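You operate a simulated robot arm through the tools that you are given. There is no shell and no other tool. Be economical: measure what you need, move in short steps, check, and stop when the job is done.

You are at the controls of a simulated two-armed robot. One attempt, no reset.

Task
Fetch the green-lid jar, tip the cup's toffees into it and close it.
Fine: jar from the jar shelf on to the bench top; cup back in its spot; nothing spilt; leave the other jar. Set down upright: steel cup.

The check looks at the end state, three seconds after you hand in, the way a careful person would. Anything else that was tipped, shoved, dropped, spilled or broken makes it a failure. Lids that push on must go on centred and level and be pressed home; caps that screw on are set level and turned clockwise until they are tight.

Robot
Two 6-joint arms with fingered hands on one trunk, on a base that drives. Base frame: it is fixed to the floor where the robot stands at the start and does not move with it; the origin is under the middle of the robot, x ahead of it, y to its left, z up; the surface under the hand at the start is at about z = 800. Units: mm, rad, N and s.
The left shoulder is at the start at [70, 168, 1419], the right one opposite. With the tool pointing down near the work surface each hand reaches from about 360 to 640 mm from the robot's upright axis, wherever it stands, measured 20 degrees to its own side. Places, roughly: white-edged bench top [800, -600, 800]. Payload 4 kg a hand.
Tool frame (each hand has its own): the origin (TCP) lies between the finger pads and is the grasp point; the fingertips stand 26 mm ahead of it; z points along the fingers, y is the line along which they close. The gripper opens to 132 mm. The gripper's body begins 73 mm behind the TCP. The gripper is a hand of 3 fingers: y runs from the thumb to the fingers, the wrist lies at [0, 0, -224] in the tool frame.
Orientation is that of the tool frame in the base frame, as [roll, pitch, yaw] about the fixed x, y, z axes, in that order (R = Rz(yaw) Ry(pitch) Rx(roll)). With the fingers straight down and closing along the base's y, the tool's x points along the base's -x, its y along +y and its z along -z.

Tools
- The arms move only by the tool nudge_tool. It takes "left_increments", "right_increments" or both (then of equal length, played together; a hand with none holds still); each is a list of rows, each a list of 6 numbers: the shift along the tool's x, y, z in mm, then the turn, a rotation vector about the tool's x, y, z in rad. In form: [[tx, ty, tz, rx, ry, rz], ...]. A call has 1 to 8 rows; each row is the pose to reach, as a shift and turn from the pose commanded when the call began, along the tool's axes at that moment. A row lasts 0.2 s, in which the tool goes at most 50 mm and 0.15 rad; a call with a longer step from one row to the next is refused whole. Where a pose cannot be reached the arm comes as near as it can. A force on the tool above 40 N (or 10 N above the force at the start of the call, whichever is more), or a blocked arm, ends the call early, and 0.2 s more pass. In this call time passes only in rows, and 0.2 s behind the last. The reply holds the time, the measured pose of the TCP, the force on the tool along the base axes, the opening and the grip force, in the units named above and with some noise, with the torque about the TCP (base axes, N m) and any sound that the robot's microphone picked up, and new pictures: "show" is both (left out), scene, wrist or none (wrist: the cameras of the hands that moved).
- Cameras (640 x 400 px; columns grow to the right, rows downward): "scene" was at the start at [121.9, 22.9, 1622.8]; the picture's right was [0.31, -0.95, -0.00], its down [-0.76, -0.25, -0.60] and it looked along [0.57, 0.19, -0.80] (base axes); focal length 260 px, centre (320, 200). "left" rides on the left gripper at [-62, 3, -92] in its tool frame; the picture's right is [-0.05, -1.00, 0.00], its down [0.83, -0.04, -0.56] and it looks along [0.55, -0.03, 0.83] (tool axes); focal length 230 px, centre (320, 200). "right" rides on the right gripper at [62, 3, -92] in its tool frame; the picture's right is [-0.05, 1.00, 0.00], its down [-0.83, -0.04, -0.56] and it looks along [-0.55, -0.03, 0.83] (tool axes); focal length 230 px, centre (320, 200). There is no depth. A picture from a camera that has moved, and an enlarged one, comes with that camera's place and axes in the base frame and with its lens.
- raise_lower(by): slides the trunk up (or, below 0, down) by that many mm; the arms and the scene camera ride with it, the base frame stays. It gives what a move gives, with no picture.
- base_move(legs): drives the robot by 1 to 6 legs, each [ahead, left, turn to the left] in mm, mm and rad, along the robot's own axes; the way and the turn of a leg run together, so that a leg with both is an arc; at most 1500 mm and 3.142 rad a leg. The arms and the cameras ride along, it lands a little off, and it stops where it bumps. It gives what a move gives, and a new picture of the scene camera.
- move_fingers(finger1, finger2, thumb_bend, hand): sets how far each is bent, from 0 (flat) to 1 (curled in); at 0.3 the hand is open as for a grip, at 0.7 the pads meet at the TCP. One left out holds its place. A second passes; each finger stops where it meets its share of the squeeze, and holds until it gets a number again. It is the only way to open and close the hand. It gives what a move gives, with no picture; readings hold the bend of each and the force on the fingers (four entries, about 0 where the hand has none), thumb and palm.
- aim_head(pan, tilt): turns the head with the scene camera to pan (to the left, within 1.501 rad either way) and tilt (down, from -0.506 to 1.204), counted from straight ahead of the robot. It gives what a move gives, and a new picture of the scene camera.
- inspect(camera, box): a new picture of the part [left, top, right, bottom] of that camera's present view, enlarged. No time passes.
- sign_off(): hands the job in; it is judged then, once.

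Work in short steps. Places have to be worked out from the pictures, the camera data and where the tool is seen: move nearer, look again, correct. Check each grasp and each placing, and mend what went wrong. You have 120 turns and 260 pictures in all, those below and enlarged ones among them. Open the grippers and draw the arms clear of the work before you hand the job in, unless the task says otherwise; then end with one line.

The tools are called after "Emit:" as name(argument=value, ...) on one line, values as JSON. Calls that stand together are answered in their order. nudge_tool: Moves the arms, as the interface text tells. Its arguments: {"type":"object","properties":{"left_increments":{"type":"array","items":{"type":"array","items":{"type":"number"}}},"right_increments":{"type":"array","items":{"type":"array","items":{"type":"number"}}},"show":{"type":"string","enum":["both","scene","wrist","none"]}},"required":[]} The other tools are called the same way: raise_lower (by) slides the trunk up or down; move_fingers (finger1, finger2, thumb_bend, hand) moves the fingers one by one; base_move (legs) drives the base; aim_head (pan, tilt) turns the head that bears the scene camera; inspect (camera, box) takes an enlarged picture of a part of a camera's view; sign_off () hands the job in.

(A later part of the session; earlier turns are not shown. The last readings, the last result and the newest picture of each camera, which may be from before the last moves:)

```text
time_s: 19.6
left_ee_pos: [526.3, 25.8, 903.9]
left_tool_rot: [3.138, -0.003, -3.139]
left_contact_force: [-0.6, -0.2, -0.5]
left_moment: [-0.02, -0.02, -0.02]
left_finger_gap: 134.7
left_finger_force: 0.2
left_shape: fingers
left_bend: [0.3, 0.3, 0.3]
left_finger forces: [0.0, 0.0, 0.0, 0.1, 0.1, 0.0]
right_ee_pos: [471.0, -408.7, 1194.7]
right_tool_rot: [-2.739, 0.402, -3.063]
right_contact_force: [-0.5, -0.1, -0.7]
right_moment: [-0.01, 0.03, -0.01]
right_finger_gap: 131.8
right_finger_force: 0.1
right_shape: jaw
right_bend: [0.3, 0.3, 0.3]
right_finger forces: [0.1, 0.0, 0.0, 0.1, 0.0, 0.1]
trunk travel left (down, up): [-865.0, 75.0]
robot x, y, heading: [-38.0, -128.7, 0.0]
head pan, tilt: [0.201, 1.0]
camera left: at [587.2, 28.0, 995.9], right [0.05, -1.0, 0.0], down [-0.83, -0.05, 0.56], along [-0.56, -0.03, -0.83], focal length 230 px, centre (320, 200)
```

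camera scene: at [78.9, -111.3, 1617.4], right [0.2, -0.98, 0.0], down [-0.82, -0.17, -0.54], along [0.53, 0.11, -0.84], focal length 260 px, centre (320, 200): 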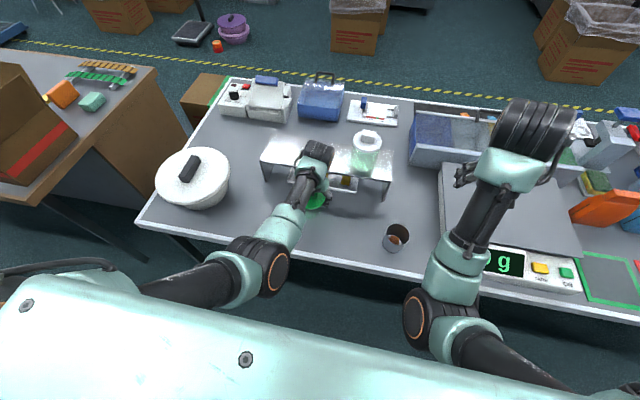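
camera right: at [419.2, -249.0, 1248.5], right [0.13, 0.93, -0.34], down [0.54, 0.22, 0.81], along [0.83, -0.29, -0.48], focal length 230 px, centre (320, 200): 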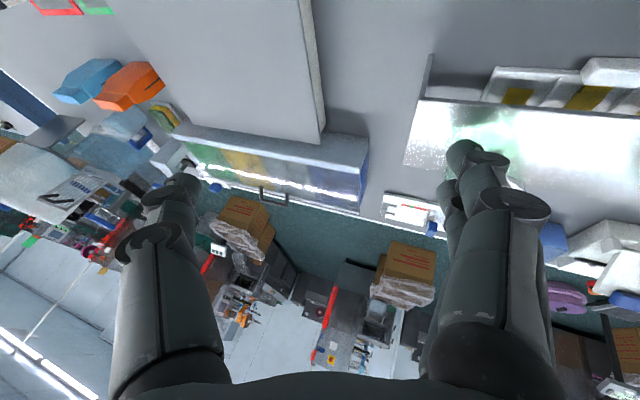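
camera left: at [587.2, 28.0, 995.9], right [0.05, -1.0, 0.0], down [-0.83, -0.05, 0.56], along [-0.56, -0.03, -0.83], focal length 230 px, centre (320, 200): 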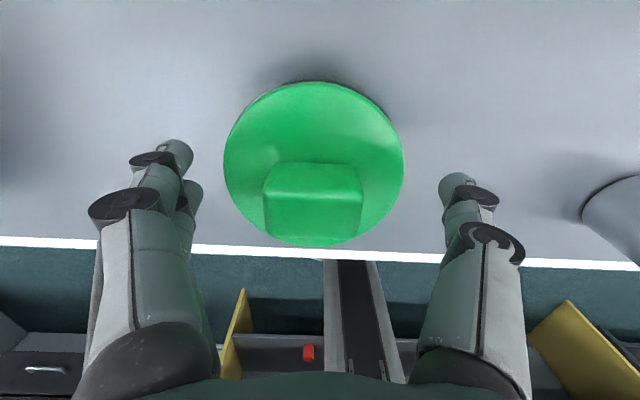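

Jar stands free; knob centre ≈ (521.5,29), knob 25 (x) × 44 (y), top ≈912. I align over the knob with fingertips just above the lid and close.

Emit:
nudge_tool(left_increments=[[4.5, 3, -12, 0, 0, 0]], show="none")

Emit:
move_fingers(hand="left", finger1=0.5, finger2=0.5, thumb_bend=0.5)

Emit:
inspect(camera="left", box=[80, 60, 560, 360])

```text
time_s: 20.0
left_ee_pos: [520.7, 29.5, 915.5]
left_tool_rot: [3.14, -0.003, -3.138]
left_contact_force: [0.2, 0.3, -0.4]
left_moment: [-0.01, 0.01, -0.01]
left_finger_gap: 134.6
left_finger_force: 0.0
left_shape: fingers
left_bend: [0.3, 0.3, 0.3]
left_finger forces: [0.0, 0.0, 0.1, 0.1, 0.0, 0.1]
right_ee_pos: [471.8, -408.9, 1196.1]
right_tool_rot: [-2.741, 0.401, -3.063]
right_contact_force: [-0.1, -0.1, -0.2]
right_moment: [-0.03, -0.02, 0.01]
right_finger_gap: 132.2
right_finger_force: 0.1
right_shape: jaw
right_bend: [0.3, 0.3, 0.3]
right_finger forces: [0.1, 0.0, 0.0, 0.0, 0.1, 0.0]
trunk travel left (down, up): [-865.0, 75.0]
robot x, y, heading: [-38.7, -125.0, -0.0]
head pan, tilt: [0.201, 1.0]
```

```text
time_s: 21.0
left_ee_pos: [520.9, 29.0, 917.3]
left_tool_rot: [3.139, -0.001, -3.137]
left_contact_force: [-0.5, 0.7, 8.6]
left_moment: [0.12, 0.02, -0.02]
left_finger_gap: 85.7
left_finger_force: 6.2
left_shape: fingers
left_bend: [0.45, 0.45, 0.47]
left_finger forces: [3.6, 3.2, 0.1, 0.0, 5.5, 0.1]
right_ee_pos: [470.8, -410.1, 1196.4]
right_tool_rot: [-2.74, 0.401, -3.063]
right_contact_force: [0.7, -0.3, -0.1]
right_moment: [-0.02, -0.02, 0.01]
right_finger_gap: 131.8
right_finger_force: 0.1
right_shape: jaw
right_bend: [0.3, 0.3, 0.3]
right_finger forces: [0.0, 0.0, 0.1, 0.0, 0.1, 0.0]
trunk travel left (down, up): [-865.0, 75.0]
robot x, y, heading: [-36.6, -124.1, -0.003]
head pan, tilt: [0.201, 1.0]
```

```text
1.33 times, centred on (320, 210) of left
camera zoom: at [583.0, 31.0, 1008.9], right [0.06, -1.0, 0.0], down [-0.83, -0.05, 0.56], along [-0.56, -0.03, -0.83], focal length 307 px, centre (320, 187)
```

zoom: 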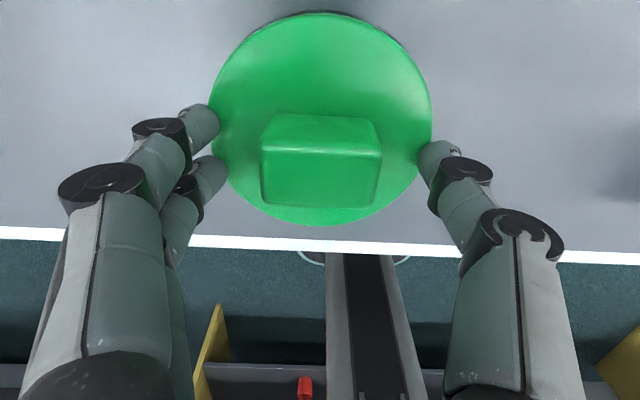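

The curling fingertips bear on the lid rim. I rise 16 mm before closing further.

Emit:
nudge_tool(left_increments=[[0, 0, -16, 0, 0, 0]], show="none")

Emit:
move_fingers(hand="left", finger1=0.54, finger2=0.54, thumb_bend=0.54)

Emit:
inspect(camera="left", box=[80, 60, 560, 360])

```text
time_s: 21.4
left_ee_pos: [521.9, 29.8, 931.2]
left_tool_rot: [3.139, -0.007, -3.138]
left_contact_force: [-0.7, 1.3, 1.1]
left_moment: [0.02, -0.02, 0.0]
left_finger_gap: 68.3
left_finger_force: 0.1
left_shape: fingers
left_bend: [0.5, 0.5, 0.5]
left_finger forces: [0.1, 0.1, 0.1, 0.1, 0.0, 0.1]
right_ee_pos: [471.3, -409.4, 1196.5]
right_tool_rot: [-2.741, 0.4, -3.063]
right_contact_force: [0.1, 0.7, 0.2]
right_moment: [0.0, 0.01, -0.03]
right_finger_gap: 131.8
right_finger_force: 0.0
right_shape: jaw
right_bend: [0.3, 0.3, 0.3]
right_finger forces: [0.1, 0.0, 0.0, 0.1, 0.1, 0.0]
trunk travel left (down, up): [-865.0, 75.0]
robot x, y, heading: [-39.9, -125.3, -0.006]
head pan, tilt: [0.201, 1.0]
```

```text
time_s: 22.4
left_ee_pos: [522.4, 29.6, 932.1]
left_tool_rot: [3.137, -0.004, -3.138]
left_contact_force: [-0.7, -0.2, -0.2]
left_moment: [-0.01, 0.01, -0.02]
left_finger_gap: 55.2
left_finger_force: 0.0
left_shape: fingers
left_bend: [0.54, 0.54, 0.54]
left_finger forces: [0.0, 0.0, 0.1, 0.0, 0.0, 0.1]
right_ee_pos: [473.3, -408.7, 1195.0]
right_tool_rot: [-2.74, 0.401, -3.062]
right_contact_force: [-0.2, -0.3, -0.8]
right_moment: [0.01, 0.02, 0.02]
right_finger_gap: 132.0
right_finger_force: 0.2
right_shape: jaw
right_bend: [0.3, 0.3, 0.3]
right_finger forces: [0.0, 0.1, 0.0, 0.0, 0.0, 0.0]
trunk travel left (down, up): [-865.0, 75.0]
robot x, y, heading: [-36.1, -125.4, -0.003]
head pan, tilt: [0.201, 1.0]
```

```text
1.33 times, centred on (320, 210) of left
camera zoom: at [584.3, 31.4, 1023.6], right [0.06, -1.0, 0.0], down [-0.83, -0.05, 0.56], along [-0.56, -0.03, -0.83], focal length 307 px, centre (320, 187)
```

zoom: 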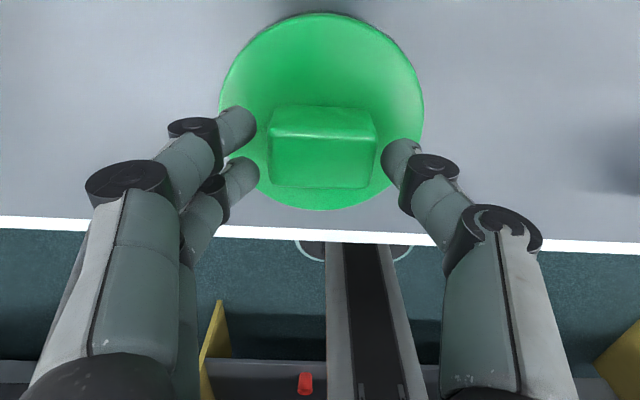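

Tips now sit alongside the knob. I lower 9 mm and close on it.

Emit:
nudge_tool(left_increments=[[0, 0, 9, 0, 0, 0]], show="none")

Emit:
move_fingers(hand="left", finger1=0.75, finger2=0.75, thumb_bend=0.75)

Emit:
inspect(camera="left", box=[80, 60, 560, 360])

```text
time_s: 22.8
left_ee_pos: [522.6, 29.4, 922.2]
left_tool_rot: [3.137, -0.004, -3.137]
left_contact_force: [-0.2, -0.5, 0.2]
left_moment: [-0.04, 0.02, -0.01]
left_finger_gap: 55.2
left_finger_force: 0.2
left_shape: fingers
left_bend: [0.54, 0.54, 0.54]
left_finger forces: [0.0, 0.1, 0.0, 0.0, 0.0, 0.0]
right_ee_pos: [471.5, -408.5, 1194.2]
right_tool_rot: [-2.74, 0.402, -3.064]
right_contact_force: [-1.3, -0.5, -0.4]
right_moment: [0.01, 0.01, -0.01]
right_finger_gap: 131.9
right_finger_force: 0.1
right_shape: jaw
right_bend: [0.3, 0.3, 0.3]
right_finger forces: [0.0, 0.1, 0.0, 0.0, 0.0, 0.0]
trunk travel left (down, up): [-865.0, 75.0]
robot x, y, heading: [-35.6, -128.8, -0.002]
head pan, tilt: [0.201, 1.0]
```

```text
time_s: 23.8
left_ee_pos: [523.0, 29.3, 922.1]
left_tool_rot: [3.137, -0.004, -3.139]
left_contact_force: [0.1, 0.0, -1.2]
left_moment: [0.1, -0.02, -0.02]
left_finger_gap: 40.8
left_finger_force: 19.6
left_shape: fingers
left_bend: [0.58, 0.58, 0.63]
left_finger forces: [9.9, 9.9, 0.1, 0.0, 20.0, 0.0]
right_ee_pos: [471.4, -410.0, 1193.8]
right_tool_rot: [-2.74, 0.4, -3.064]
right_contact_force: [0.3, -0.7, -0.9]
right_moment: [-0.02, 0.02, -0.01]
right_finger_gap: 132.2
right_finger_force: 0.1
right_shape: jaw
right_bend: [0.3, 0.3, 0.3]
right_finger forces: [0.0, 0.0, 0.1, 0.1, 0.0, 0.0]
trunk travel left (down, up): [-865.0, 75.0]
robot x, y, heading: [-40.0, -126.4, 0.002]
head pan, tilt: [0.201, 1.0]
```

```text
1.33 times, centred on (320, 210) of left
camera zoom: at [584.2, 31.2, 1014.2], right [0.06, -1.0, 0.0], down [-0.83, -0.05, 0.56], along [-0.56, -0.03, -0.83], focal length 307 px, centre (320, 187)
```

zoom: 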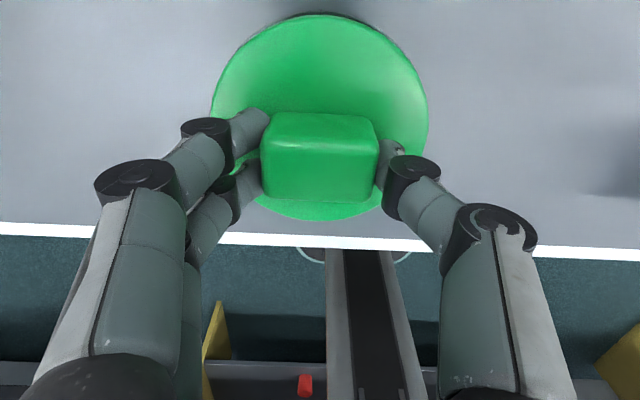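

Knob gripped with 20 N. I pull up slowly: 10 mm, watching force.

Emit:
nudge_tool(left_increments=[[0, 0, -4, 0, 0, 0], [0, 0, -8, 0, 0, 0], [0, 0, -12, 0, 0, 0]], show="both")

```text
time_s: 24.6
left_ee_pos: [521.5, 28.9, 936.1]
left_tool_rot: [3.137, -0.003, -3.139]
left_contact_force: [0.2, 0.6, 0.1]
left_moment: [0.01, 0.02, 0.01]
left_finger_gap: 41.4
left_finger_force: 20.1
left_shape: fingers
left_bend: [0.58, 0.58, 0.64]
left_finger forces: [10.0, 10.1, 0.1, 0.0, 20.2, 0.0]
right_ee_pos: [471.6, -407.9, 1195.7]
right_tool_rot: [-2.739, 0.401, -3.062]
right_contact_force: [0.2, -0.5, -0.2]
right_moment: [0.03, 0.0, -0.01]
right_finger_gap: 132.0
right_finger_force: 0.1
right_shape: jaw
right_bend: [0.3, 0.3, 0.3]
right_finger forces: [0.0, 0.1, 0.0, 0.0, 0.0, 0.0]
trunk travel left (down, up): [-865.0, 75.0]
robot x, y, heading: [-36.8, -129.3, -0.002]
head pan, tilt: [0.201, 1.0]
heard: snap
camera scene: at [80.6, -114.6, 1617.3], right [0.2, -0.98, 0.0], down [-0.82, -0.17, -0.54], along [0.53, 0.11, -0.84], focal length 260 px, centre (320, 200)
camera left: at [583.9, 31.0, 1026.7], right [0.06, -1.0, 0.0], down [-0.83, -0.05, 0.56], along [-0.56, -0.03, -0.83], focal length 230 px, centre (320, 200)
```

scene: 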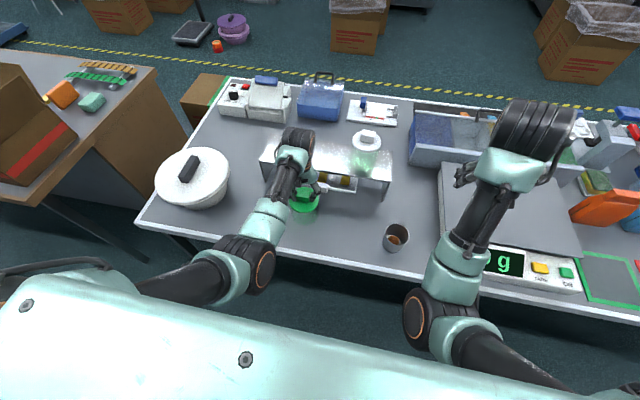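
left: 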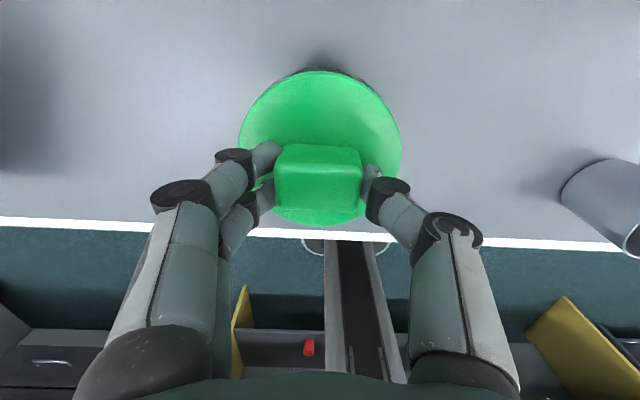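

A "snap" and the lid came along — push-on lid is off. I lift higher to confirm.

Emit:
nudge_tool(left_increments=[[0, 0, -30, 0, 0, 0], [0, 0, -60, 0, 0, 0]], show="both")

```text
time_s: 25.2
left_ee_pos: [521.4, 27.9, 995.9]
left_tool_rot: [3.137, -0.002, -3.138]
left_contact_force: [-0.5, -0.2, -1.2]
left_moment: [0.0, 0.02, -0.02]
left_finger_gap: 41.2
left_finger_force: 20.3
left_shape: fingers
left_bend: [0.58, 0.58, 0.64]
left_finger forces: [10.1, 10.1, 0.0, 0.0, 20.1, 0.0]
right_ee_pos: [471.5, -410.0, 1195.1]
right_tool_rot: [-2.74, 0.4, -3.062]
right_contact_force: [-0.4, 0.7, -0.8]
right_moment: [0.0, -0.01, 0.0]
right_finger_gap: 131.8
right_finger_force: 0.1
right_shape: jaw
right_bend: [0.3, 0.3, 0.3]
right_finger forces: [0.0, 0.1, 0.1, 0.1, 0.1, 0.0]
trunk travel left (down, up): [-865.0, 75.0]
robot x, y, heading: [-37.3, -131.1, 0.002]
head pan, tilt: [0.201, 1.0]
camera scene: at [80.3, -114.9, 1617.3], right [0.2, -0.98, 0.0], down [-0.82, -0.17, -0.54], along [0.53, 0.11, -0.84], focal length 260 px, centre (320, 200)
camera left: at [583.9, 30.2, 1087.2], right [0.05, -1.0, 0.0], down [-0.83, -0.05, 0.56], along [-0.56, -0.03, -0.83], focal length 230 px, centre (320, 200)
```

scene: 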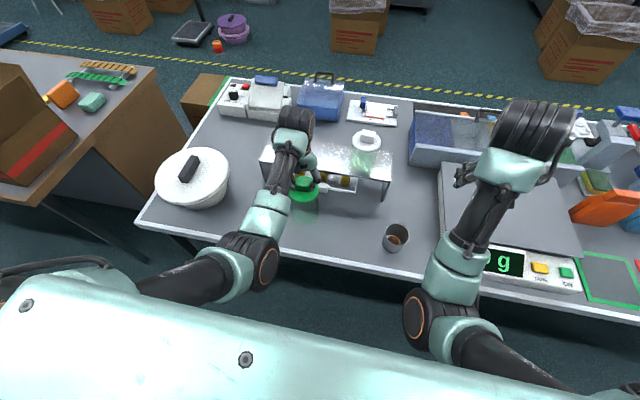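
left: 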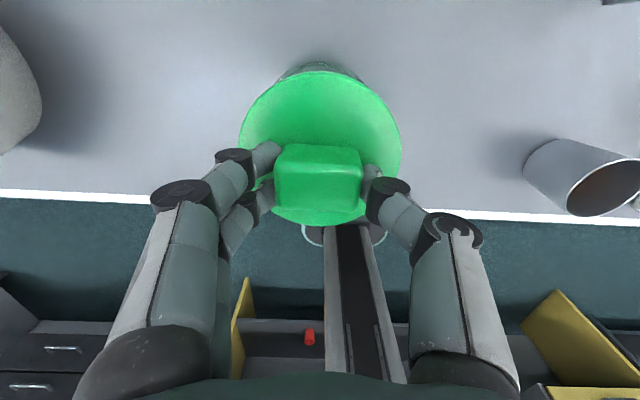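

The lid is off and held; the jar stands open on the bench. Next I turn the right hand toward a forward-pointing grip for the cup: first roll it straight, and back the base up 100 mm for arm room.

Emit:
base_move(legs=[[-100, 0, 0]])

Emit:
nudge_tool(right_increments=[[0, 0, 0, -0.14, 0, 0], [0, 0, 0, -0.28, 0, 0], [0, 0, 0, -0.4, 0, 0]], show="none")

```text
time_s: 26.3
left_ee_pos: [426.4, 28.7, 992.8]
left_tool_rot: [3.138, -0.008, -3.138]
left_contact_force: [0.1, 0.4, -0.7]
left_moment: [-0.02, 0.02, 0.0]
left_finger_gap: 41.2
left_finger_force: 20.3
left_shape: fingers
left_bend: [0.58, 0.58, 0.64]
left_finger forces: [10.1, 10.1, 0.0, 0.0, 20.2, 0.0]
right_ee_pos: [375.9, -409.0, 1192.7]
right_tool_rot: [-2.741, 0.397, -3.062]
right_contact_force: [-0.4, 0.2, -0.1]
right_moment: [0.03, 0.0, -0.02]
right_finger_gap: 132.0
right_finger_force: 0.1
right_shape: jaw
right_bend: [0.3, 0.3, 0.3]
right_finger forces: [0.1, 0.0, 0.1, 0.0, 0.0, 0.0]
trunk travel left (down, up): [-865.0, 75.0]
robot x, y, heading: [-139.9, -128.4, 0.001]
head pan, tilt: [0.201, 1.0]
camera scene: at [-13.5, -114.5, 1616.9], right [0.2, -0.98, 0.0], down [-0.83, -0.17, -0.54], along [0.53, 0.11, -0.84], focal length 260 px, centre (320, 200)
```

scene: 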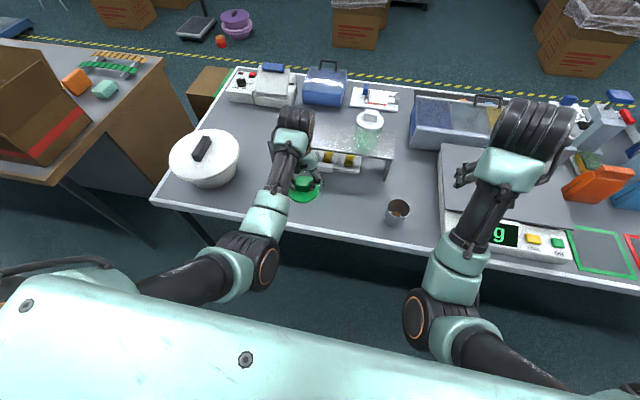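

```text
time_s: 27.1
left_ee_pos: [420.2, 25.6, 998.5]
left_tool_rot: [3.134, 0.001, -3.139]
left_contact_force: [-0.3, 0.1, -0.3]
left_moment: [0.02, -0.01, 0.01]
left_finger_gap: 41.2
left_finger_force: 20.2
left_shape: fingers
left_bend: [0.58, 0.58, 0.64]
left_finger forces: [10.1, 10.1, 0.1, 0.1, 20.2, 0.0]
right_ee_pos: [369.8, -439.4, 1171.3]
right_tool_rot: [3.136, 0.411, -3.067]
right_contact_force: [-0.7, 0.1, -0.5]
right_moment: [0.02, -0.04, -0.01]
right_finger_gap: 131.9
right_finger_force: 0.0
right_shape: jaw
right_bend: [0.3, 0.3, 0.3]
right_finger forces: [0.0, 0.0, 0.0, 0.1, 0.0, 0.0]
right hand out of reach, approached as far as the arm can: row 1, 2, 3
trunk travel left (down, up): [-865.0, 75.0]
robot x, y, heading: [-139.7, -131.5, 0.005]
head pan, tilt: [0.201, 1.0]
```

I now pitch the right hand forward and bring it above the cup, about (467,-285,970).

Emit:
nudge_tool(right_increments=[[-1, 22, 32, 0, -0.1, 0], [-2, 44, 64, 0, -0.2, 0], [-4, 66, 96, 0, -0.3, 0], [-5, 88, 128, 0, -0.4, 0], [-6, 110, 160, 0, -0.5, 0], [-8, 132, 192, 0, -0.6, 0], [-9, 154, 223, 0, -0.67, 0]], show="both")

```text
time_s: 28.7
left_ee_pos: [423.9, 28.1, 995.2]
left_tool_rot: [3.138, -0.004, -3.139]
left_contact_force: [0.2, 0.0, -0.7]
left_moment: [0.01, 0.0, -0.03]
left_finger_gap: 41.3
left_finger_force: 20.0
left_shape: fingers
left_bend: [0.58, 0.58, 0.64]
left_finger forces: [10.2, 10.1, 0.0, 0.1, 20.2, 0.0]
right_ee_pos: [450.8, -285.8, 957.2]
right_tool_rot: [-3.073, 1.055, -3.0]
right_contact_force: [-0.4, -0.4, -1.0]
right_moment: [-0.03, -0.01, -0.02]
right_finger_gap: 132.0
right_finger_force: 0.0
right_shape: jaw
right_bend: [0.3, 0.3, 0.3]
right_finger forces: [0.0, 0.0, 0.1, 0.1, 0.0, 0.0]
trunk travel left (down, up): [-865.0, 75.0]
robot x, y, heading: [-137.4, -125.1, -0.0]
head pan, tilt: [0.201, 1.0]
camera scene: at [-16.9, -114.7, 1617.2], right [0.2, -0.98, 0.0], down [-0.83, -0.17, -0.54], along [0.53, 0.11, -0.84], focal length 260 px, centre (320, 200)
camera right: at [339.4, -293.9, 950.1], right [-0.06, 1.0, 0.01], down [-0.07, -0.01, 1.0], along [1.0, 0.06, 0.07], focal length 230 px, centre (320, 200)
```

scene: 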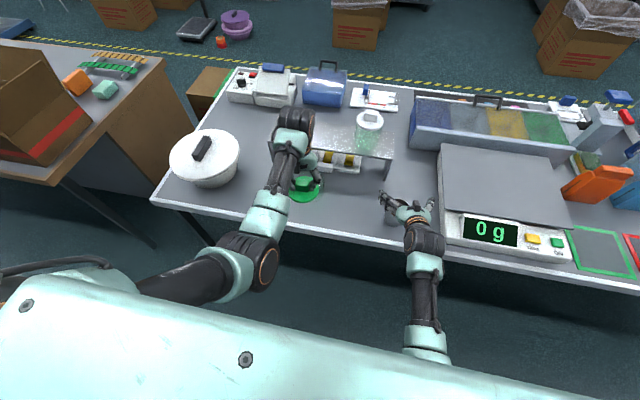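
right: 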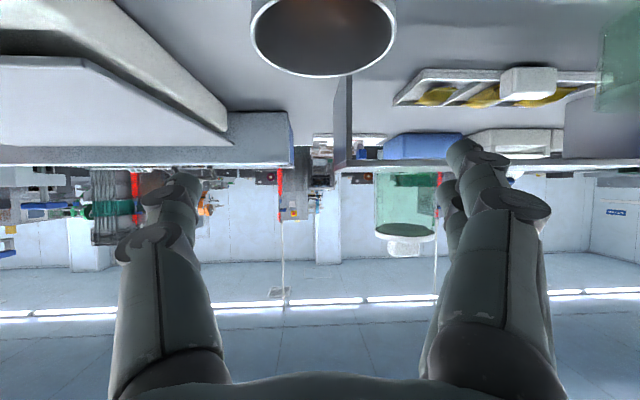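

The cup is right ahead/below, centre ≈ (467,-284), rim z≈872. I descend halfway while trimming the orientation, then check alignment.

Emit:
nudge_tool(right_increments=[[24, 1, 18, 0.02, 0, 0.03], [48, 2.5, 37, 0.053, 0, 0.069]], show="both")

Emit:
inspect(camera="scene", box=[350, 160, 470, 260])

```text
time_s: 29.3
left_ee_pos: [425.1, 30.5, 994.6]
left_tool_rot: [3.138, -0.005, -3.139]
left_contact_force: [-0.2, -0.3, -1.2]
left_moment: [0.02, 0.02, -0.01]
left_finger_gap: 41.2
left_finger_force: 20.2
left_shape: fingers
left_bend: [0.58, 0.58, 0.64]
left_finger forces: [10.1, 10.2, 0.0, 0.0, 20.2, 0.0]
right_ee_pos: [461.4, -281.8, 901.2]
right_tool_rot: [3.118, 1.06, 3.118]
right_contact_force: [0.5, 0.8, -0.8]
right_moment: [-0.02, 0.01, -0.02]
right_finger_gap: 132.0
right_finger_force: 0.1
right_shape: jaw
right_bend: [0.3, 0.3, 0.3]
right_finger forces: [0.0, 0.0, 0.1, 0.0, 0.0, 0.1]
trunk travel left (down, up): [-865.0, 75.0]
robot x, y, heading: [-136.4, -128.6, -0.001]
head pan, tilt: [0.201, 1.0]
camera scene: at [-16.4, -114.5, 1617.2], right [0.2, -0.98, 0.0], down [-0.83, -0.17, -0.54], along [0.53, 0.11, -0.84], focal length 260 px, centre (320, 200)
camera right: at [350.2, -278.8, 892.8], right [0.03, 1.0, 0.06], down [-0.08, -0.06, 1.0], along [1.0, -0.03, 0.08], focal length 230 px, centre (320, 200)
```

scene: 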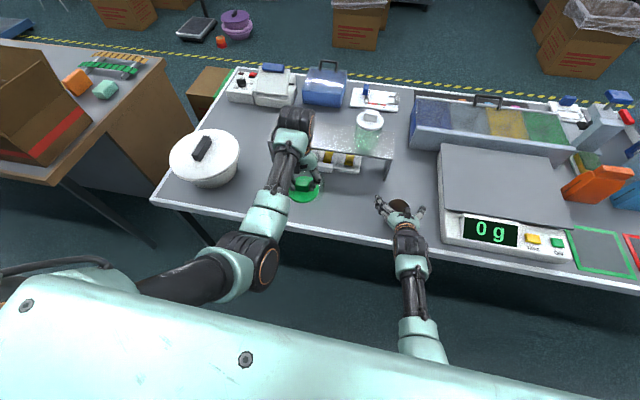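
right: 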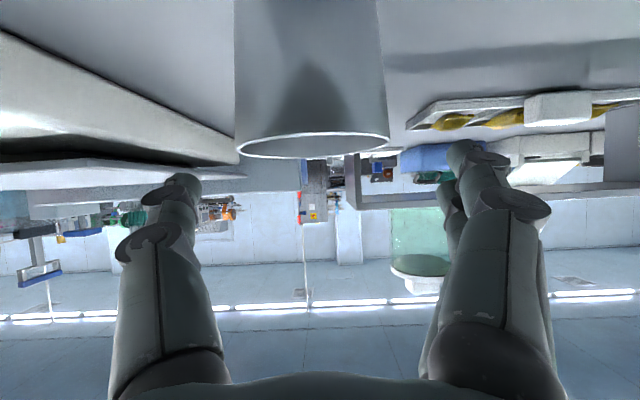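

```text
4.00 times, centred on (410, 210) of scene
camera zoom: at [-16.4, -114.5, 1617.2], right [0.2, -0.98, 0.0], down [-0.83, -0.17, -0.54], along [0.53, 0.11, -0.84], focal length 1039 px, centre (-40, 160)
```

zoom: 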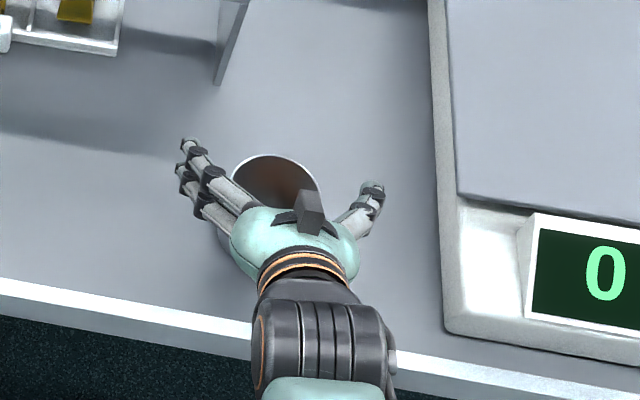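

Cup centre refined to (466,-284.5), rim z≈874. I lower the open hand around it to TCP z≈842.

Emit:
nudge_tool(right_increments=[[16, -1, 11, 0, 0, 0], [33, -2, 22, 0, 0, 0], [49, -3, 33, 0, 0, 0]], show="wrist")

Emit:
inspect(camera="scene", box=[350, 160, 470, 260])

```text
time_s: 30.1
left_ee_pos: [424.1, 29.2, 995.5]
left_tool_rot: [3.137, -0.004, -3.138]
left_contact_force: [-0.4, 0.2, 0.0]
left_moment: [0.02, 0.0, -0.01]
left_finger_gap: 41.4
left_finger_force: 20.3
left_shape: fingers
left_bend: [0.58, 0.58, 0.64]
left_finger forces: [10.2, 10.1, 0.0, 0.0, 20.2, 0.1]
right_ee_pos: [473.4, -269.3, 850.6]
right_tool_rot: [3.065, 1.071, 3.077]
right_contact_force: [0.4, -0.3, 0.6]
right_moment: [0.04, 0.02, 0.03]
right_finger_gap: 132.0
right_finger_force: 0.1
right_shape: jaw
right_bend: [0.3, 0.3, 0.3]
right_finger forces: [0.1, 0.0, 0.0, 0.0, 0.0, 0.0]
trunk travel left (down, up): [-865.0, 75.0]
robot x, y, heading: [-136.3, -129.5, -0.002]
head pan, tilt: [0.201, 1.0]
camera right: at [361.8, -266.8, 841.6], right [0.02, 1.0, 0.08], down [-0.09, -0.08, 0.99], along [1.0, -0.03, 0.09], focal length 230 px, centre (320, 200)
```

right: 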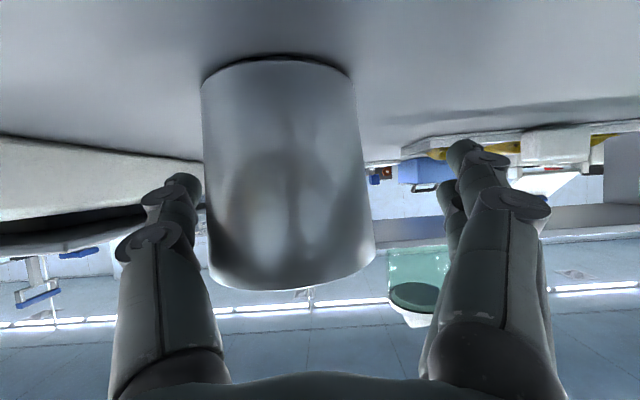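

```text
4.00 times, centred on (410, 210) of scene
camera zoom: at [-17.6, -114.7, 1617.3], right [0.2, -0.98, 0.0], down [-0.82, -0.17, -0.54], along [0.53, 0.11, -0.84], focal length 1039 px, centre (-40, 160)
```

zoom: 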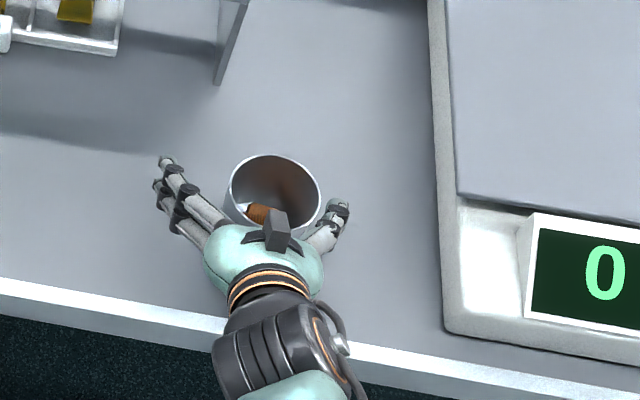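

The hand drifted to y=-269, close to the cup on the thumb side. I correct by −15 mm in y.

Emit:
nudge_tool(right_increments=[[0, -8, 0, 0.01, 0, -0.015], [1, -15, 1, 0.02, 0, -0.03], [1, -15, 1, 0.02, 0, -0.03]], show="wrist")

```text
time_s: 30.9
left_ee_pos: [424.5, 30.0, 995.3]
left_tool_rot: [3.138, -0.004, -3.138]
left_contact_force: [0.2, 0.1, -0.7]
left_moment: [-0.01, 0.0, 0.0]
left_finger_gap: 41.5
left_finger_force: 19.9
left_shape: fingers
left_bend: [0.58, 0.58, 0.64]
left_finger forces: [10.1, 10.1, 0.0, 0.0, 20.2, 0.0]
right_ee_pos: [471.8, -286.6, 847.7]
right_tool_rot: [-3.134, 1.071, -3.138]
right_contact_force: [-0.1, 0.0, 0.6]
right_moment: [0.02, -0.01, 0.01]
right_finger_gap: 132.0
right_finger_force: 0.0
right_shape: jaw
right_bend: [0.3, 0.3, 0.3]
right_finger forces: [0.0, 0.1, 0.0, 0.0, 0.0, 0.0]
trunk travel left (down, up): [-865.0, 75.0]
robot x, y, heading: [-134.3, -127.8, 0.001]
head pan, tilt: [0.201, 1.0]
camera right: at [361.2, -283.5, 839.0], right [0.03, 1.0, 0.04], down [-0.09, -0.04, 1.0], along [1.0, -0.03, 0.09], focal length 230 px, centre (320, 200)
```

right: 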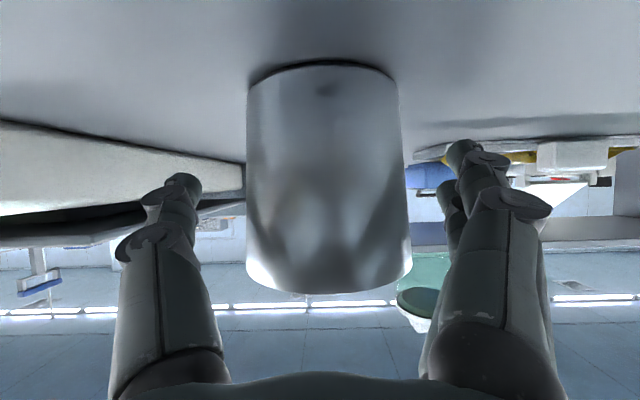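

Well centred now at (472,-287,848). I close the right hand on the cup.

Emit:
move_fingers(hand="right", finger1=0.65, finger2=0.65, thumb_bend=0.65)

Emit:
inspect(camera="right", box=[0, 0, 640, 400])

Emit:
inspect(camera="scene", box=[350, 160, 470, 260])

```text
time_s: 31.9
left_ee_pos: [424.0, 27.9, 995.1]
left_tool_rot: [3.14, -0.003, -3.138]
left_contact_force: [0.2, -0.4, -0.4]
left_moment: [0.02, 0.01, 0.02]
left_finger_gap: 41.1
left_finger_force: 19.8
left_shape: fingers
left_bend: [0.58, 0.58, 0.64]
left_finger forces: [10.2, 10.1, 0.1, 0.1, 20.1, 0.1]
right_ee_pos: [472.2, -285.6, 847.4]
right_tool_rot: [-3.134, 1.068, -3.141]
right_contact_force: [-1.1, 0.1, 0.5]
right_moment: [0.03, 0.02, -0.03]
right_finger_gap: 58.6
right_finger_force: 19.3
right_shape: fingers
right_bend: [0.53, 0.58, 0.59]
right_finger forces: [8.9, 10.3, 0.0, 0.0, 19.4, 0.1]
trunk travel left (down, up): [-865.0, 75.0]
robot x, y, heading: [-139.3, -128.8, 0.0]
head pan, tilt: [0.201, 1.0]
```

```text
1.00 times, centred on (320, 200) of right (not enlarged: the box is as wide or as high as the picture)
camera zoom: at [361.2, -283.5, 838.8], right [0.03, 1.0, 0.04], down [-0.09, -0.04, 1.0], along [1.0, -0.03, 0.09], focal length 230 px, centre (320, 200)
```

zoom: 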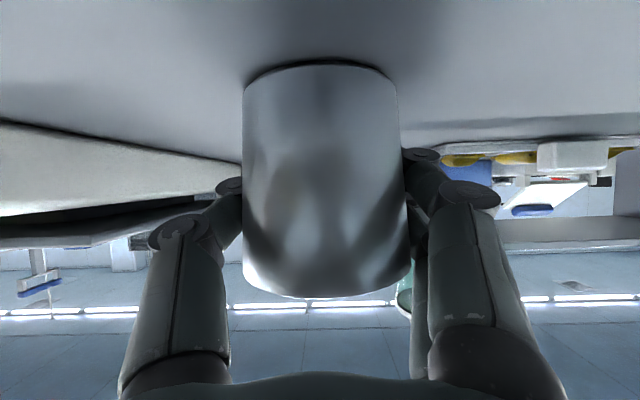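

```text
4.00 times, centred on (410, 210) of scene
camera zoom: at [-17.6, -114.5, 1617.3], right [0.2, -0.98, 0.0], down [-0.82, -0.17, -0.54], along [0.53, 0.11, -0.84], focal length 1039 px, centre (-40, 160)
```

zoom: 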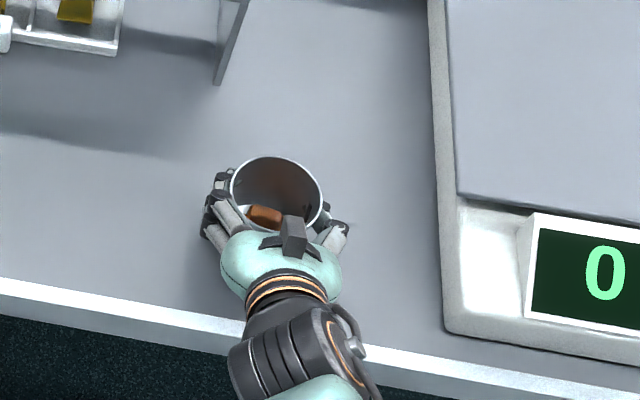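

Grip holds at ~19 N, cup undisturbed. I lift it 60 mm and check.

Emit:
nudge_tool(right_increments=[[-9, 0, -5, 0, 0, 0], [-26, 0, -14, 0, 0, 0], [-53, 0, -29, 0, 0, 0]], show="both")

Emit:
inspect(camera="scene", box=[350, 140, 470, 240])

```text
time_s: 32.7
left_ee_pos: [422.8, 29.6, 994.9]
left_tool_rot: [3.138, -0.003, -3.138]
left_contact_force: [0.2, 0.7, -0.1]
left_moment: [-0.02, 0.03, 0.03]
left_finger_gap: 41.3
left_finger_force: 20.1
left_shape: fingers
left_bend: [0.58, 0.58, 0.64]
left_finger forces: [10.1, 10.2, 0.1, 0.0, 20.3, 0.1]
right_ee_pos: [472.7, -286.2, 909.0]
right_tool_rot: [-3.136, 1.068, -3.139]
right_contact_force: [0.5, -0.1, -1.5]
right_moment: [0.0, 0.01, -0.01]
right_finger_gap: 58.3
right_finger_force: 19.5
right_shape: fingers
right_bend: [0.53, 0.58, 0.59]
right_finger forces: [8.8, 10.3, 0.0, 0.0, 19.2, 0.1]
trunk travel left (down, up): [-865.0, 75.0]
robot x, y, heading: [-137.1, -130.5, 0.001]
head pan, tilt: [0.201, 1.0]
camera scene: at [-18.2, -114.2, 1617.3], right [0.2, -0.98, 0.0], down [-0.82, -0.17, -0.54], along [0.53, 0.11, -0.84], focal length 260 px, centre (320, 200)
camera right: at [361.4, -283.6, 900.1], right [0.03, 1.0, 0.04], down [-0.09, -0.04, 1.0], along [1.0, -0.03, 0.09], focal length 230 px, centre (320, 200)
```

scene: 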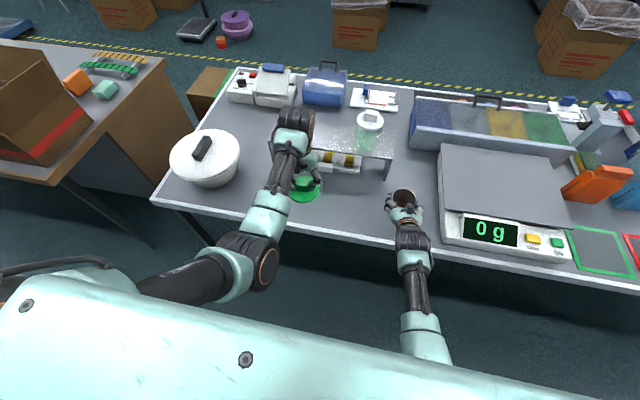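
right: 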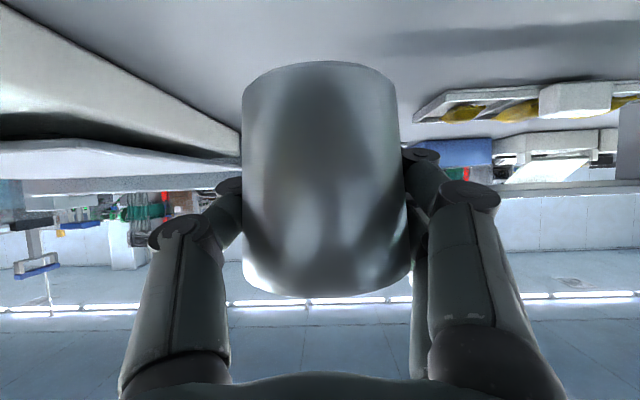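

```text
4.00 times, centred on (410, 190) of scene
camera zoom: at [-18.2, -114.2, 1617.3], right [0.2, -0.98, 0.0], down [-0.82, -0.17, -0.54], along [0.53, 0.11, -0.84], focal length 1039 px, centre (-40, 240)
```

zoom: 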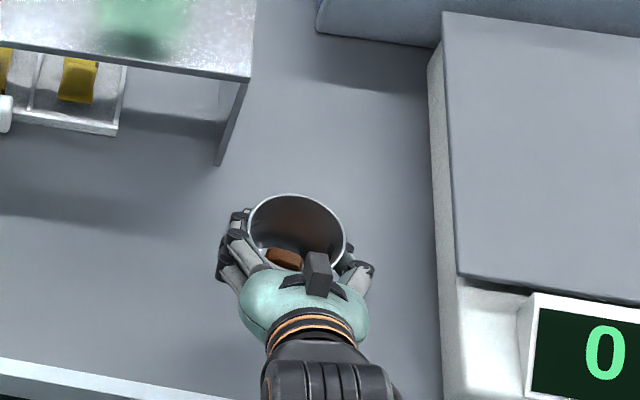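

Cup held level with the toffees inside. I raise it another ~58 mm and 20 mm forward so that it will clear the jar during the drive.

Emit:
nudge_tool(right_increments=[[-20, 0, -3, 0, 0, 0], [-40, 0, -6, 0, 0, 0], [-61, 0, -10, 0, 0, 0]], show="none")

```text
time_s: 33.5
left_ee_pos: [423.5, 29.0, 995.4]
left_tool_rot: [3.139, -0.005, -3.139]
left_contact_force: [-0.2, -0.2, -0.6]
left_moment: [-0.02, -0.01, 0.01]
left_finger_gap: 41.3
left_finger_force: 20.1
left_shape: fingers
left_bend: [0.58, 0.58, 0.64]
left_finger forces: [10.1, 10.1, 0.0, 0.0, 20.2, 0.0]
right_ee_pos: [489.0, -294.7, 960.3]
right_tool_rot: [-3.1, 1.06, -3.106]
right_contact_force: [-0.3, -0.6, -2.3]
right_moment: [0.0, -0.04, 0.03]
right_finger_gap: 58.4
right_finger_force: 19.0
right_shape: fingers
right_bend: [0.53, 0.58, 0.59]
right_finger forces: [8.9, 10.2, 0.0, 0.1, 19.2, 0.1]
trunk travel left (down, up): [-865.0, 75.0]
robot x, y, heading: [-138.4, -127.4, 0.002]
head pan, tilt: [0.201, 1.0]
```

Now drive left ~215 mm and ahead ~40 mm, to bring the jar in front of the right hand.

Emit:
base_move(legs=[[0, 215, 0], [40, 0, 0]])

Emit:
inspect(camera="scene", box=[280, 120, 480, 260])

```text
time_s: 35.6
left_ee_pos: [457.9, 240.5, 999.0]
left_tool_rot: [3.138, 0.003, -3.137]
left_contact_force: [-0.1, 0.4, 0.5]
left_moment: [-0.02, -0.06, 0.01]
left_finger_gap: 41.4
left_finger_force: 20.0
left_shape: fingers
left_bend: [0.58, 0.58, 0.64]
left_finger forces: [10.1, 10.0, 0.0, 0.0, 20.2, 0.0]
right_ee_pos: [524.5, -83.5, 968.6]
right_tool_rot: [-3.098, 1.074, -3.109]
right_contact_force: [-0.8, 0.1, -0.4]
right_moment: [-0.01, -0.02, 0.0]
right_finger_gap: 58.3
right_finger_force: 19.6
right_shape: fingers
right_bend: [0.53, 0.58, 0.59]
right_finger forces: [8.6, 10.2, 0.0, 0.1, 19.2, 0.1]
trunk travel left (down, up): [-865.0, 75.0]
robot x, y, heading: [-99.7, 88.6, 0.001]
head pan, tilt: [0.201, 1.0]
camera scene: at [11.4, 96.1, 1618.2], right [0.2, -0.98, 0.0], down [-0.82, -0.17, -0.55], along [0.53, 0.11, -0.84], focal length 260 px, centre (320, 200)
```

scene: 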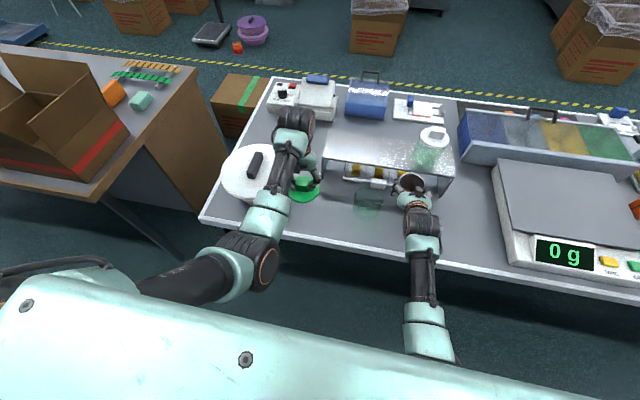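

```text
2.86 times, centred on (380, 190) of scene
camera zoom: at [11.4, 96.1, 1618.2], right [0.2, -0.98, 0.0], down [-0.82, -0.17, -0.55], along [0.53, 0.11, -0.84], focal length 742 px, centre (149, 229)
```

zoom: 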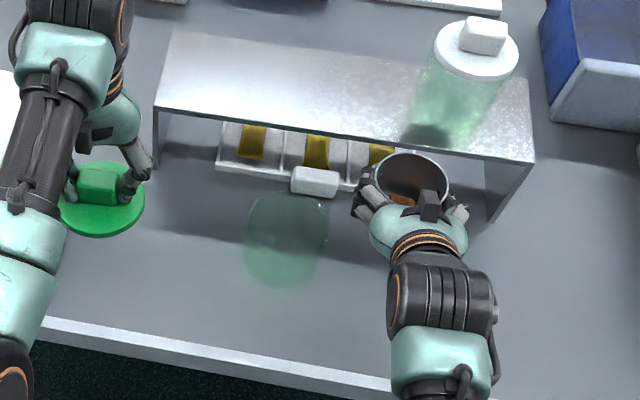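

Jar confirmed at (522,30), rim ≈ 875. The cup passes above it, so I raise the lid hand a bit and drive 62 mm further left, then will set the cup on the jar's left side to tip it toward the right.

Emit:
nudge_tool(left_increments=[[-10, 0, -20, 0, 0, 0], [-20, 0, -35, 0, 0, 0]], show="none")

Emit:
base_move(legs=[[0, 62, 0]])

```text
time_s: 36.2
left_ee_pos: [481.9, 240.3, 1031.8]
left_tool_rot: [3.139, -0.002, -3.138]
left_contact_force: [-0.3, 0.6, 0.1]
left_moment: [0.01, -0.05, -0.03]
left_finger_gap: 41.3
left_finger_force: 19.9
left_shape: fingers
left_bend: [0.58, 0.58, 0.64]
left_finger forces: [10.1, 10.1, 0.0, 0.1, 20.2, 0.0]
right_ee_pos: [528.7, -83.2, 964.8]
right_tool_rot: [-3.093, 1.069, -3.105]
right_contact_force: [-0.5, 0.2, -1.1]
right_moment: [-0.02, -0.04, -0.01]
right_finger_gap: 58.3
right_finger_force: 18.9
right_shape: fingers
right_bend: [0.53, 0.58, 0.59]
right_finger forces: [8.8, 10.4, 0.1, 0.0, 19.2, 0.0]
trunk travel left (down, up): [-865.0, 75.0]
robot x, y, heading: [-99.2, 82.8, 0.001]
head pan, tilt: [0.201, 1.0]
```

```text
time_s: 37.2
left_ee_pos: [483.6, 293.8, 1029.9]
left_tool_rot: [3.134, -0.002, -3.141]
left_contact_force: [-1.1, -1.5, -0.6]
left_moment: [0.0, -0.01, 0.01]
left_finger_gap: 41.2
left_finger_force: 20.1
left_shape: fingers
left_bend: [0.58, 0.58, 0.64]
left_finger forces: [10.0, 10.2, 0.0, 0.0, 20.1, 0.0]
right_ee_pos: [531.9, -28.8, 963.0]
right_tool_rot: [-3.106, 1.067, -3.116]
right_contact_force: [0.4, 0.1, -1.5]
right_moment: [0.01, 0.0, 0.01]
right_finger_gap: 58.2
right_finger_force: 19.9
right_shape: fingers
right_bend: [0.53, 0.58, 0.59]
right_finger forces: [8.6, 10.5, 0.0, 0.0, 19.4, 0.0]
trunk travel left (down, up): [-865.0, 75.0]
robot x, y, heading: [-95.1, 141.1, -0.003]
head pan, tilt: [0.201, 1.0]
camera scene: at [22.0, 149.2, 1617.3], right [0.2, -0.98, -0.01], down [-0.83, -0.16, -0.54], along [0.53, 0.11, -0.84], focal length 260 px, centre (320, 200)
```

scene: 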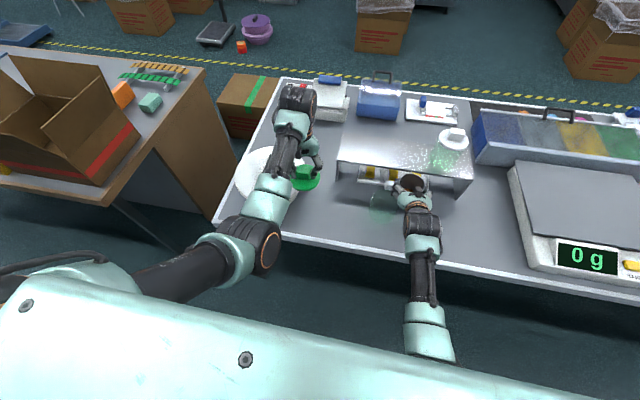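

Now nudge the cup 74 mm to the left, over to the jar's left side.

Emit:
nudge_tool(right_increments=[[-3, 25, 0, 0, 0, 0], [-5, 50, -2, 0, 0, 0], [-6, 74, -3, 0, 0, 0]], show="scene")

Emit:
inspect(camera="scene", box=[320, 140, 480, 260])

```text
time_s: 38.0
left_ee_pos: [483.8, 300.4, 1029.8]
left_tool_rot: [-3.141, -0.003, -3.14]
left_contact_force: [0.8, 0.7, 0.0]
left_moment: [-0.01, 0.01, -0.01]
left_finger_gap: 41.4
left_finger_force: 20.2
left_shape: fingers
left_bend: [0.58, 0.58, 0.64]
left_finger forces: [10.1, 10.1, 0.0, 0.0, 20.1, 0.1]
right_ee_pos: [528.1, -40.8, 945.9]
right_tool_rot: [-2.76, 1.022, -2.829]
right_contact_force: [0.0, 0.4, -1.2]
right_moment: [-0.02, -0.02, -0.04]
right_finger_gap: 58.4
right_finger_force: 19.5
right_shape: fingers
right_bend: [0.53, 0.58, 0.59]
right_finger forces: [8.7, 10.4, 0.0, 0.1, 19.1, 0.0]
trunk travel left (down, up): [-865.0, 75.0]
robot x, y, heading: [-98.8, 146.1, -0.004]
head pan, tilt: [0.201, 1.0]
stopped in row 3 (right hand): the arm was blocked; the commanded pose is now the measured one
camera scene: at [21.6, 160.3, 1617.2], right [0.2, -0.98, 0.0], down [-0.83, -0.17, -0.54], along [0.53, 0.11, -0.84], focal length 260 px, centre (320, 200)
```

scene: 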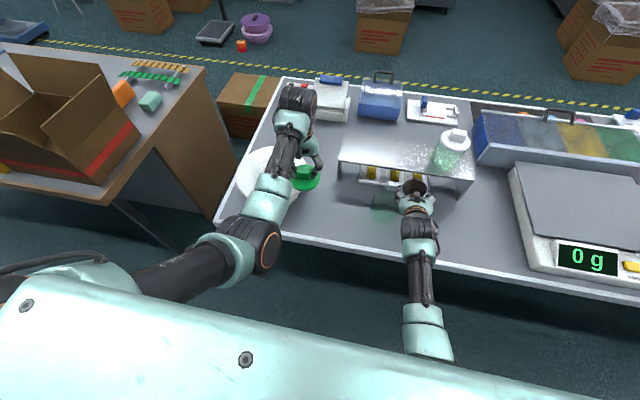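

```text
3.33 times, centred on (400, 200) of scene
camera zoom: at [21.6, 160.3, 1617.2], right [0.2, -0.98, 0.0], down [-0.83, -0.17, -0.54], along [0.53, 0.11, -0.84], focal length 866 px, centre (53, 200)
```

zoom: 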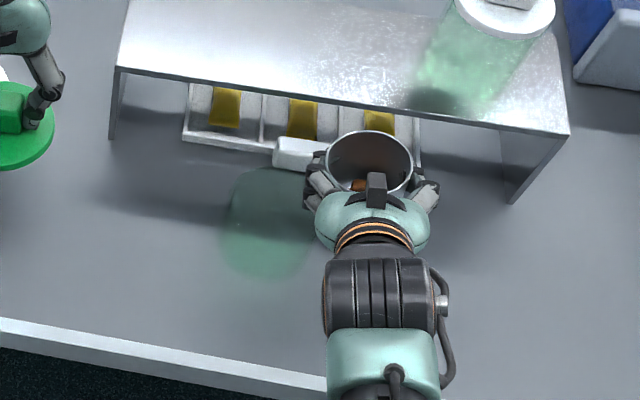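

Inward motion is blocked at the shoulder, but tipping the cup 60° rightward swings the wrist outward, which frees inward travel. I rotate about the base x axis, rising 25 mm, then shift left over the jar, staying well short of a spilling angle.

Emit:
nudge_tool(right_increments=[[-7, -2, -4, -0.072, -0.001, 0.126], [-14, -3, -8, -0.144, -0.001, 0.252], [-21, -5, -12, -0.216, -0.002, 0.377], [-21, -5, -12, -0.288, -0.003, 0.502], [-24, 12, -14, -0.36, -0.004, 0.628], [-27, 32, -17, -0.432, -0.005, 0.753], [-31, 55, -19, -0.504, -0.005, 0.879], [-35, 78, -21, -0.576, -0.006, 1.003]], show="scene")

Emit:
inspect(camera="scene", box=[320, 140, 480, 260])

```text
time_s: 39.8
left_ee_pos: [482.8, 300.1, 1030.0]
left_tool_rot: [3.141, -0.004, 3.141]
left_contact_force: [-0.2, -0.1, -0.1]
left_moment: [-0.03, 0.02, 0.0]
left_finger_gap: 41.6
left_finger_force: 20.5
left_shape: fingers
left_bend: [0.58, 0.58, 0.64]
left_finger forces: [10.1, 10.0, 0.0, 0.0, 20.2, 0.1]
right_ee_pos: [527.4, 44.9, 970.2]
right_tool_rot: [1.89, 0.521, 2.157]
right_contact_force: [0.3, -0.2, -1.6]
right_moment: [-0.04, 0.0, 0.02]
right_finger_gap: 58.2
right_finger_force: 19.0
right_shape: fingers
right_bend: [0.54, 0.58, 0.59]
right_finger forces: [8.5, 9.7, 0.0, 0.0, 19.6, 0.0]
trunk travel left (down, up): [-865.0, 75.0]
robot x, y, heading: [-99.7, 141.0, -0.002]
head pan, tilt: [0.201, 1.0]
camera scene: at [22.0, 158.7, 1617.2], right [0.2, -0.98, 0.0], down [-0.83, -0.17, -0.54], along [0.53, 0.11, -0.84], focal length 260 px, centre (320, 200)
```

scene: 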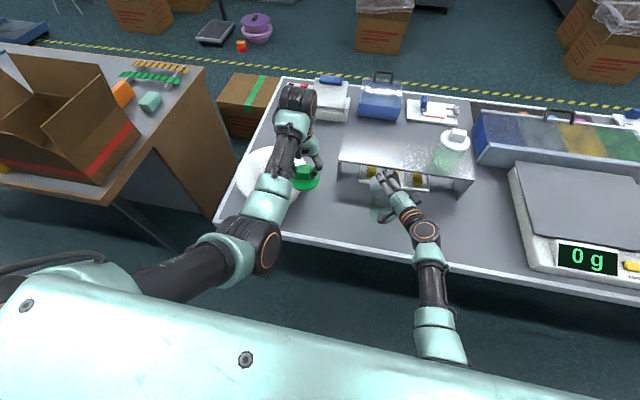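

```text
3.33 times, centred on (400, 200) of scene
camera zoom: at [22.0, 158.7, 1617.2], right [0.2, -0.98, 0.0], down [-0.83, -0.17, -0.54], along [0.53, 0.11, -0.84], focal length 866 px, centre (53, 200)
```

zoom: 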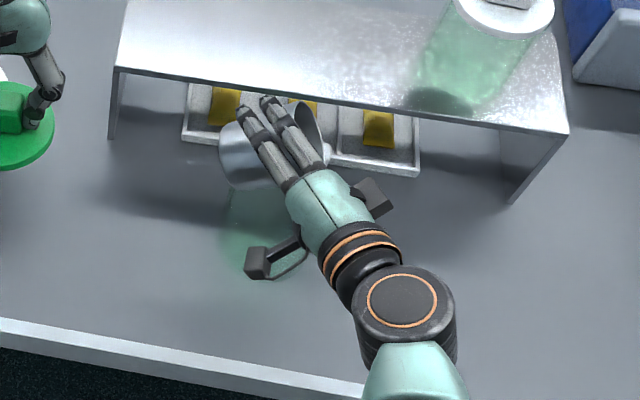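

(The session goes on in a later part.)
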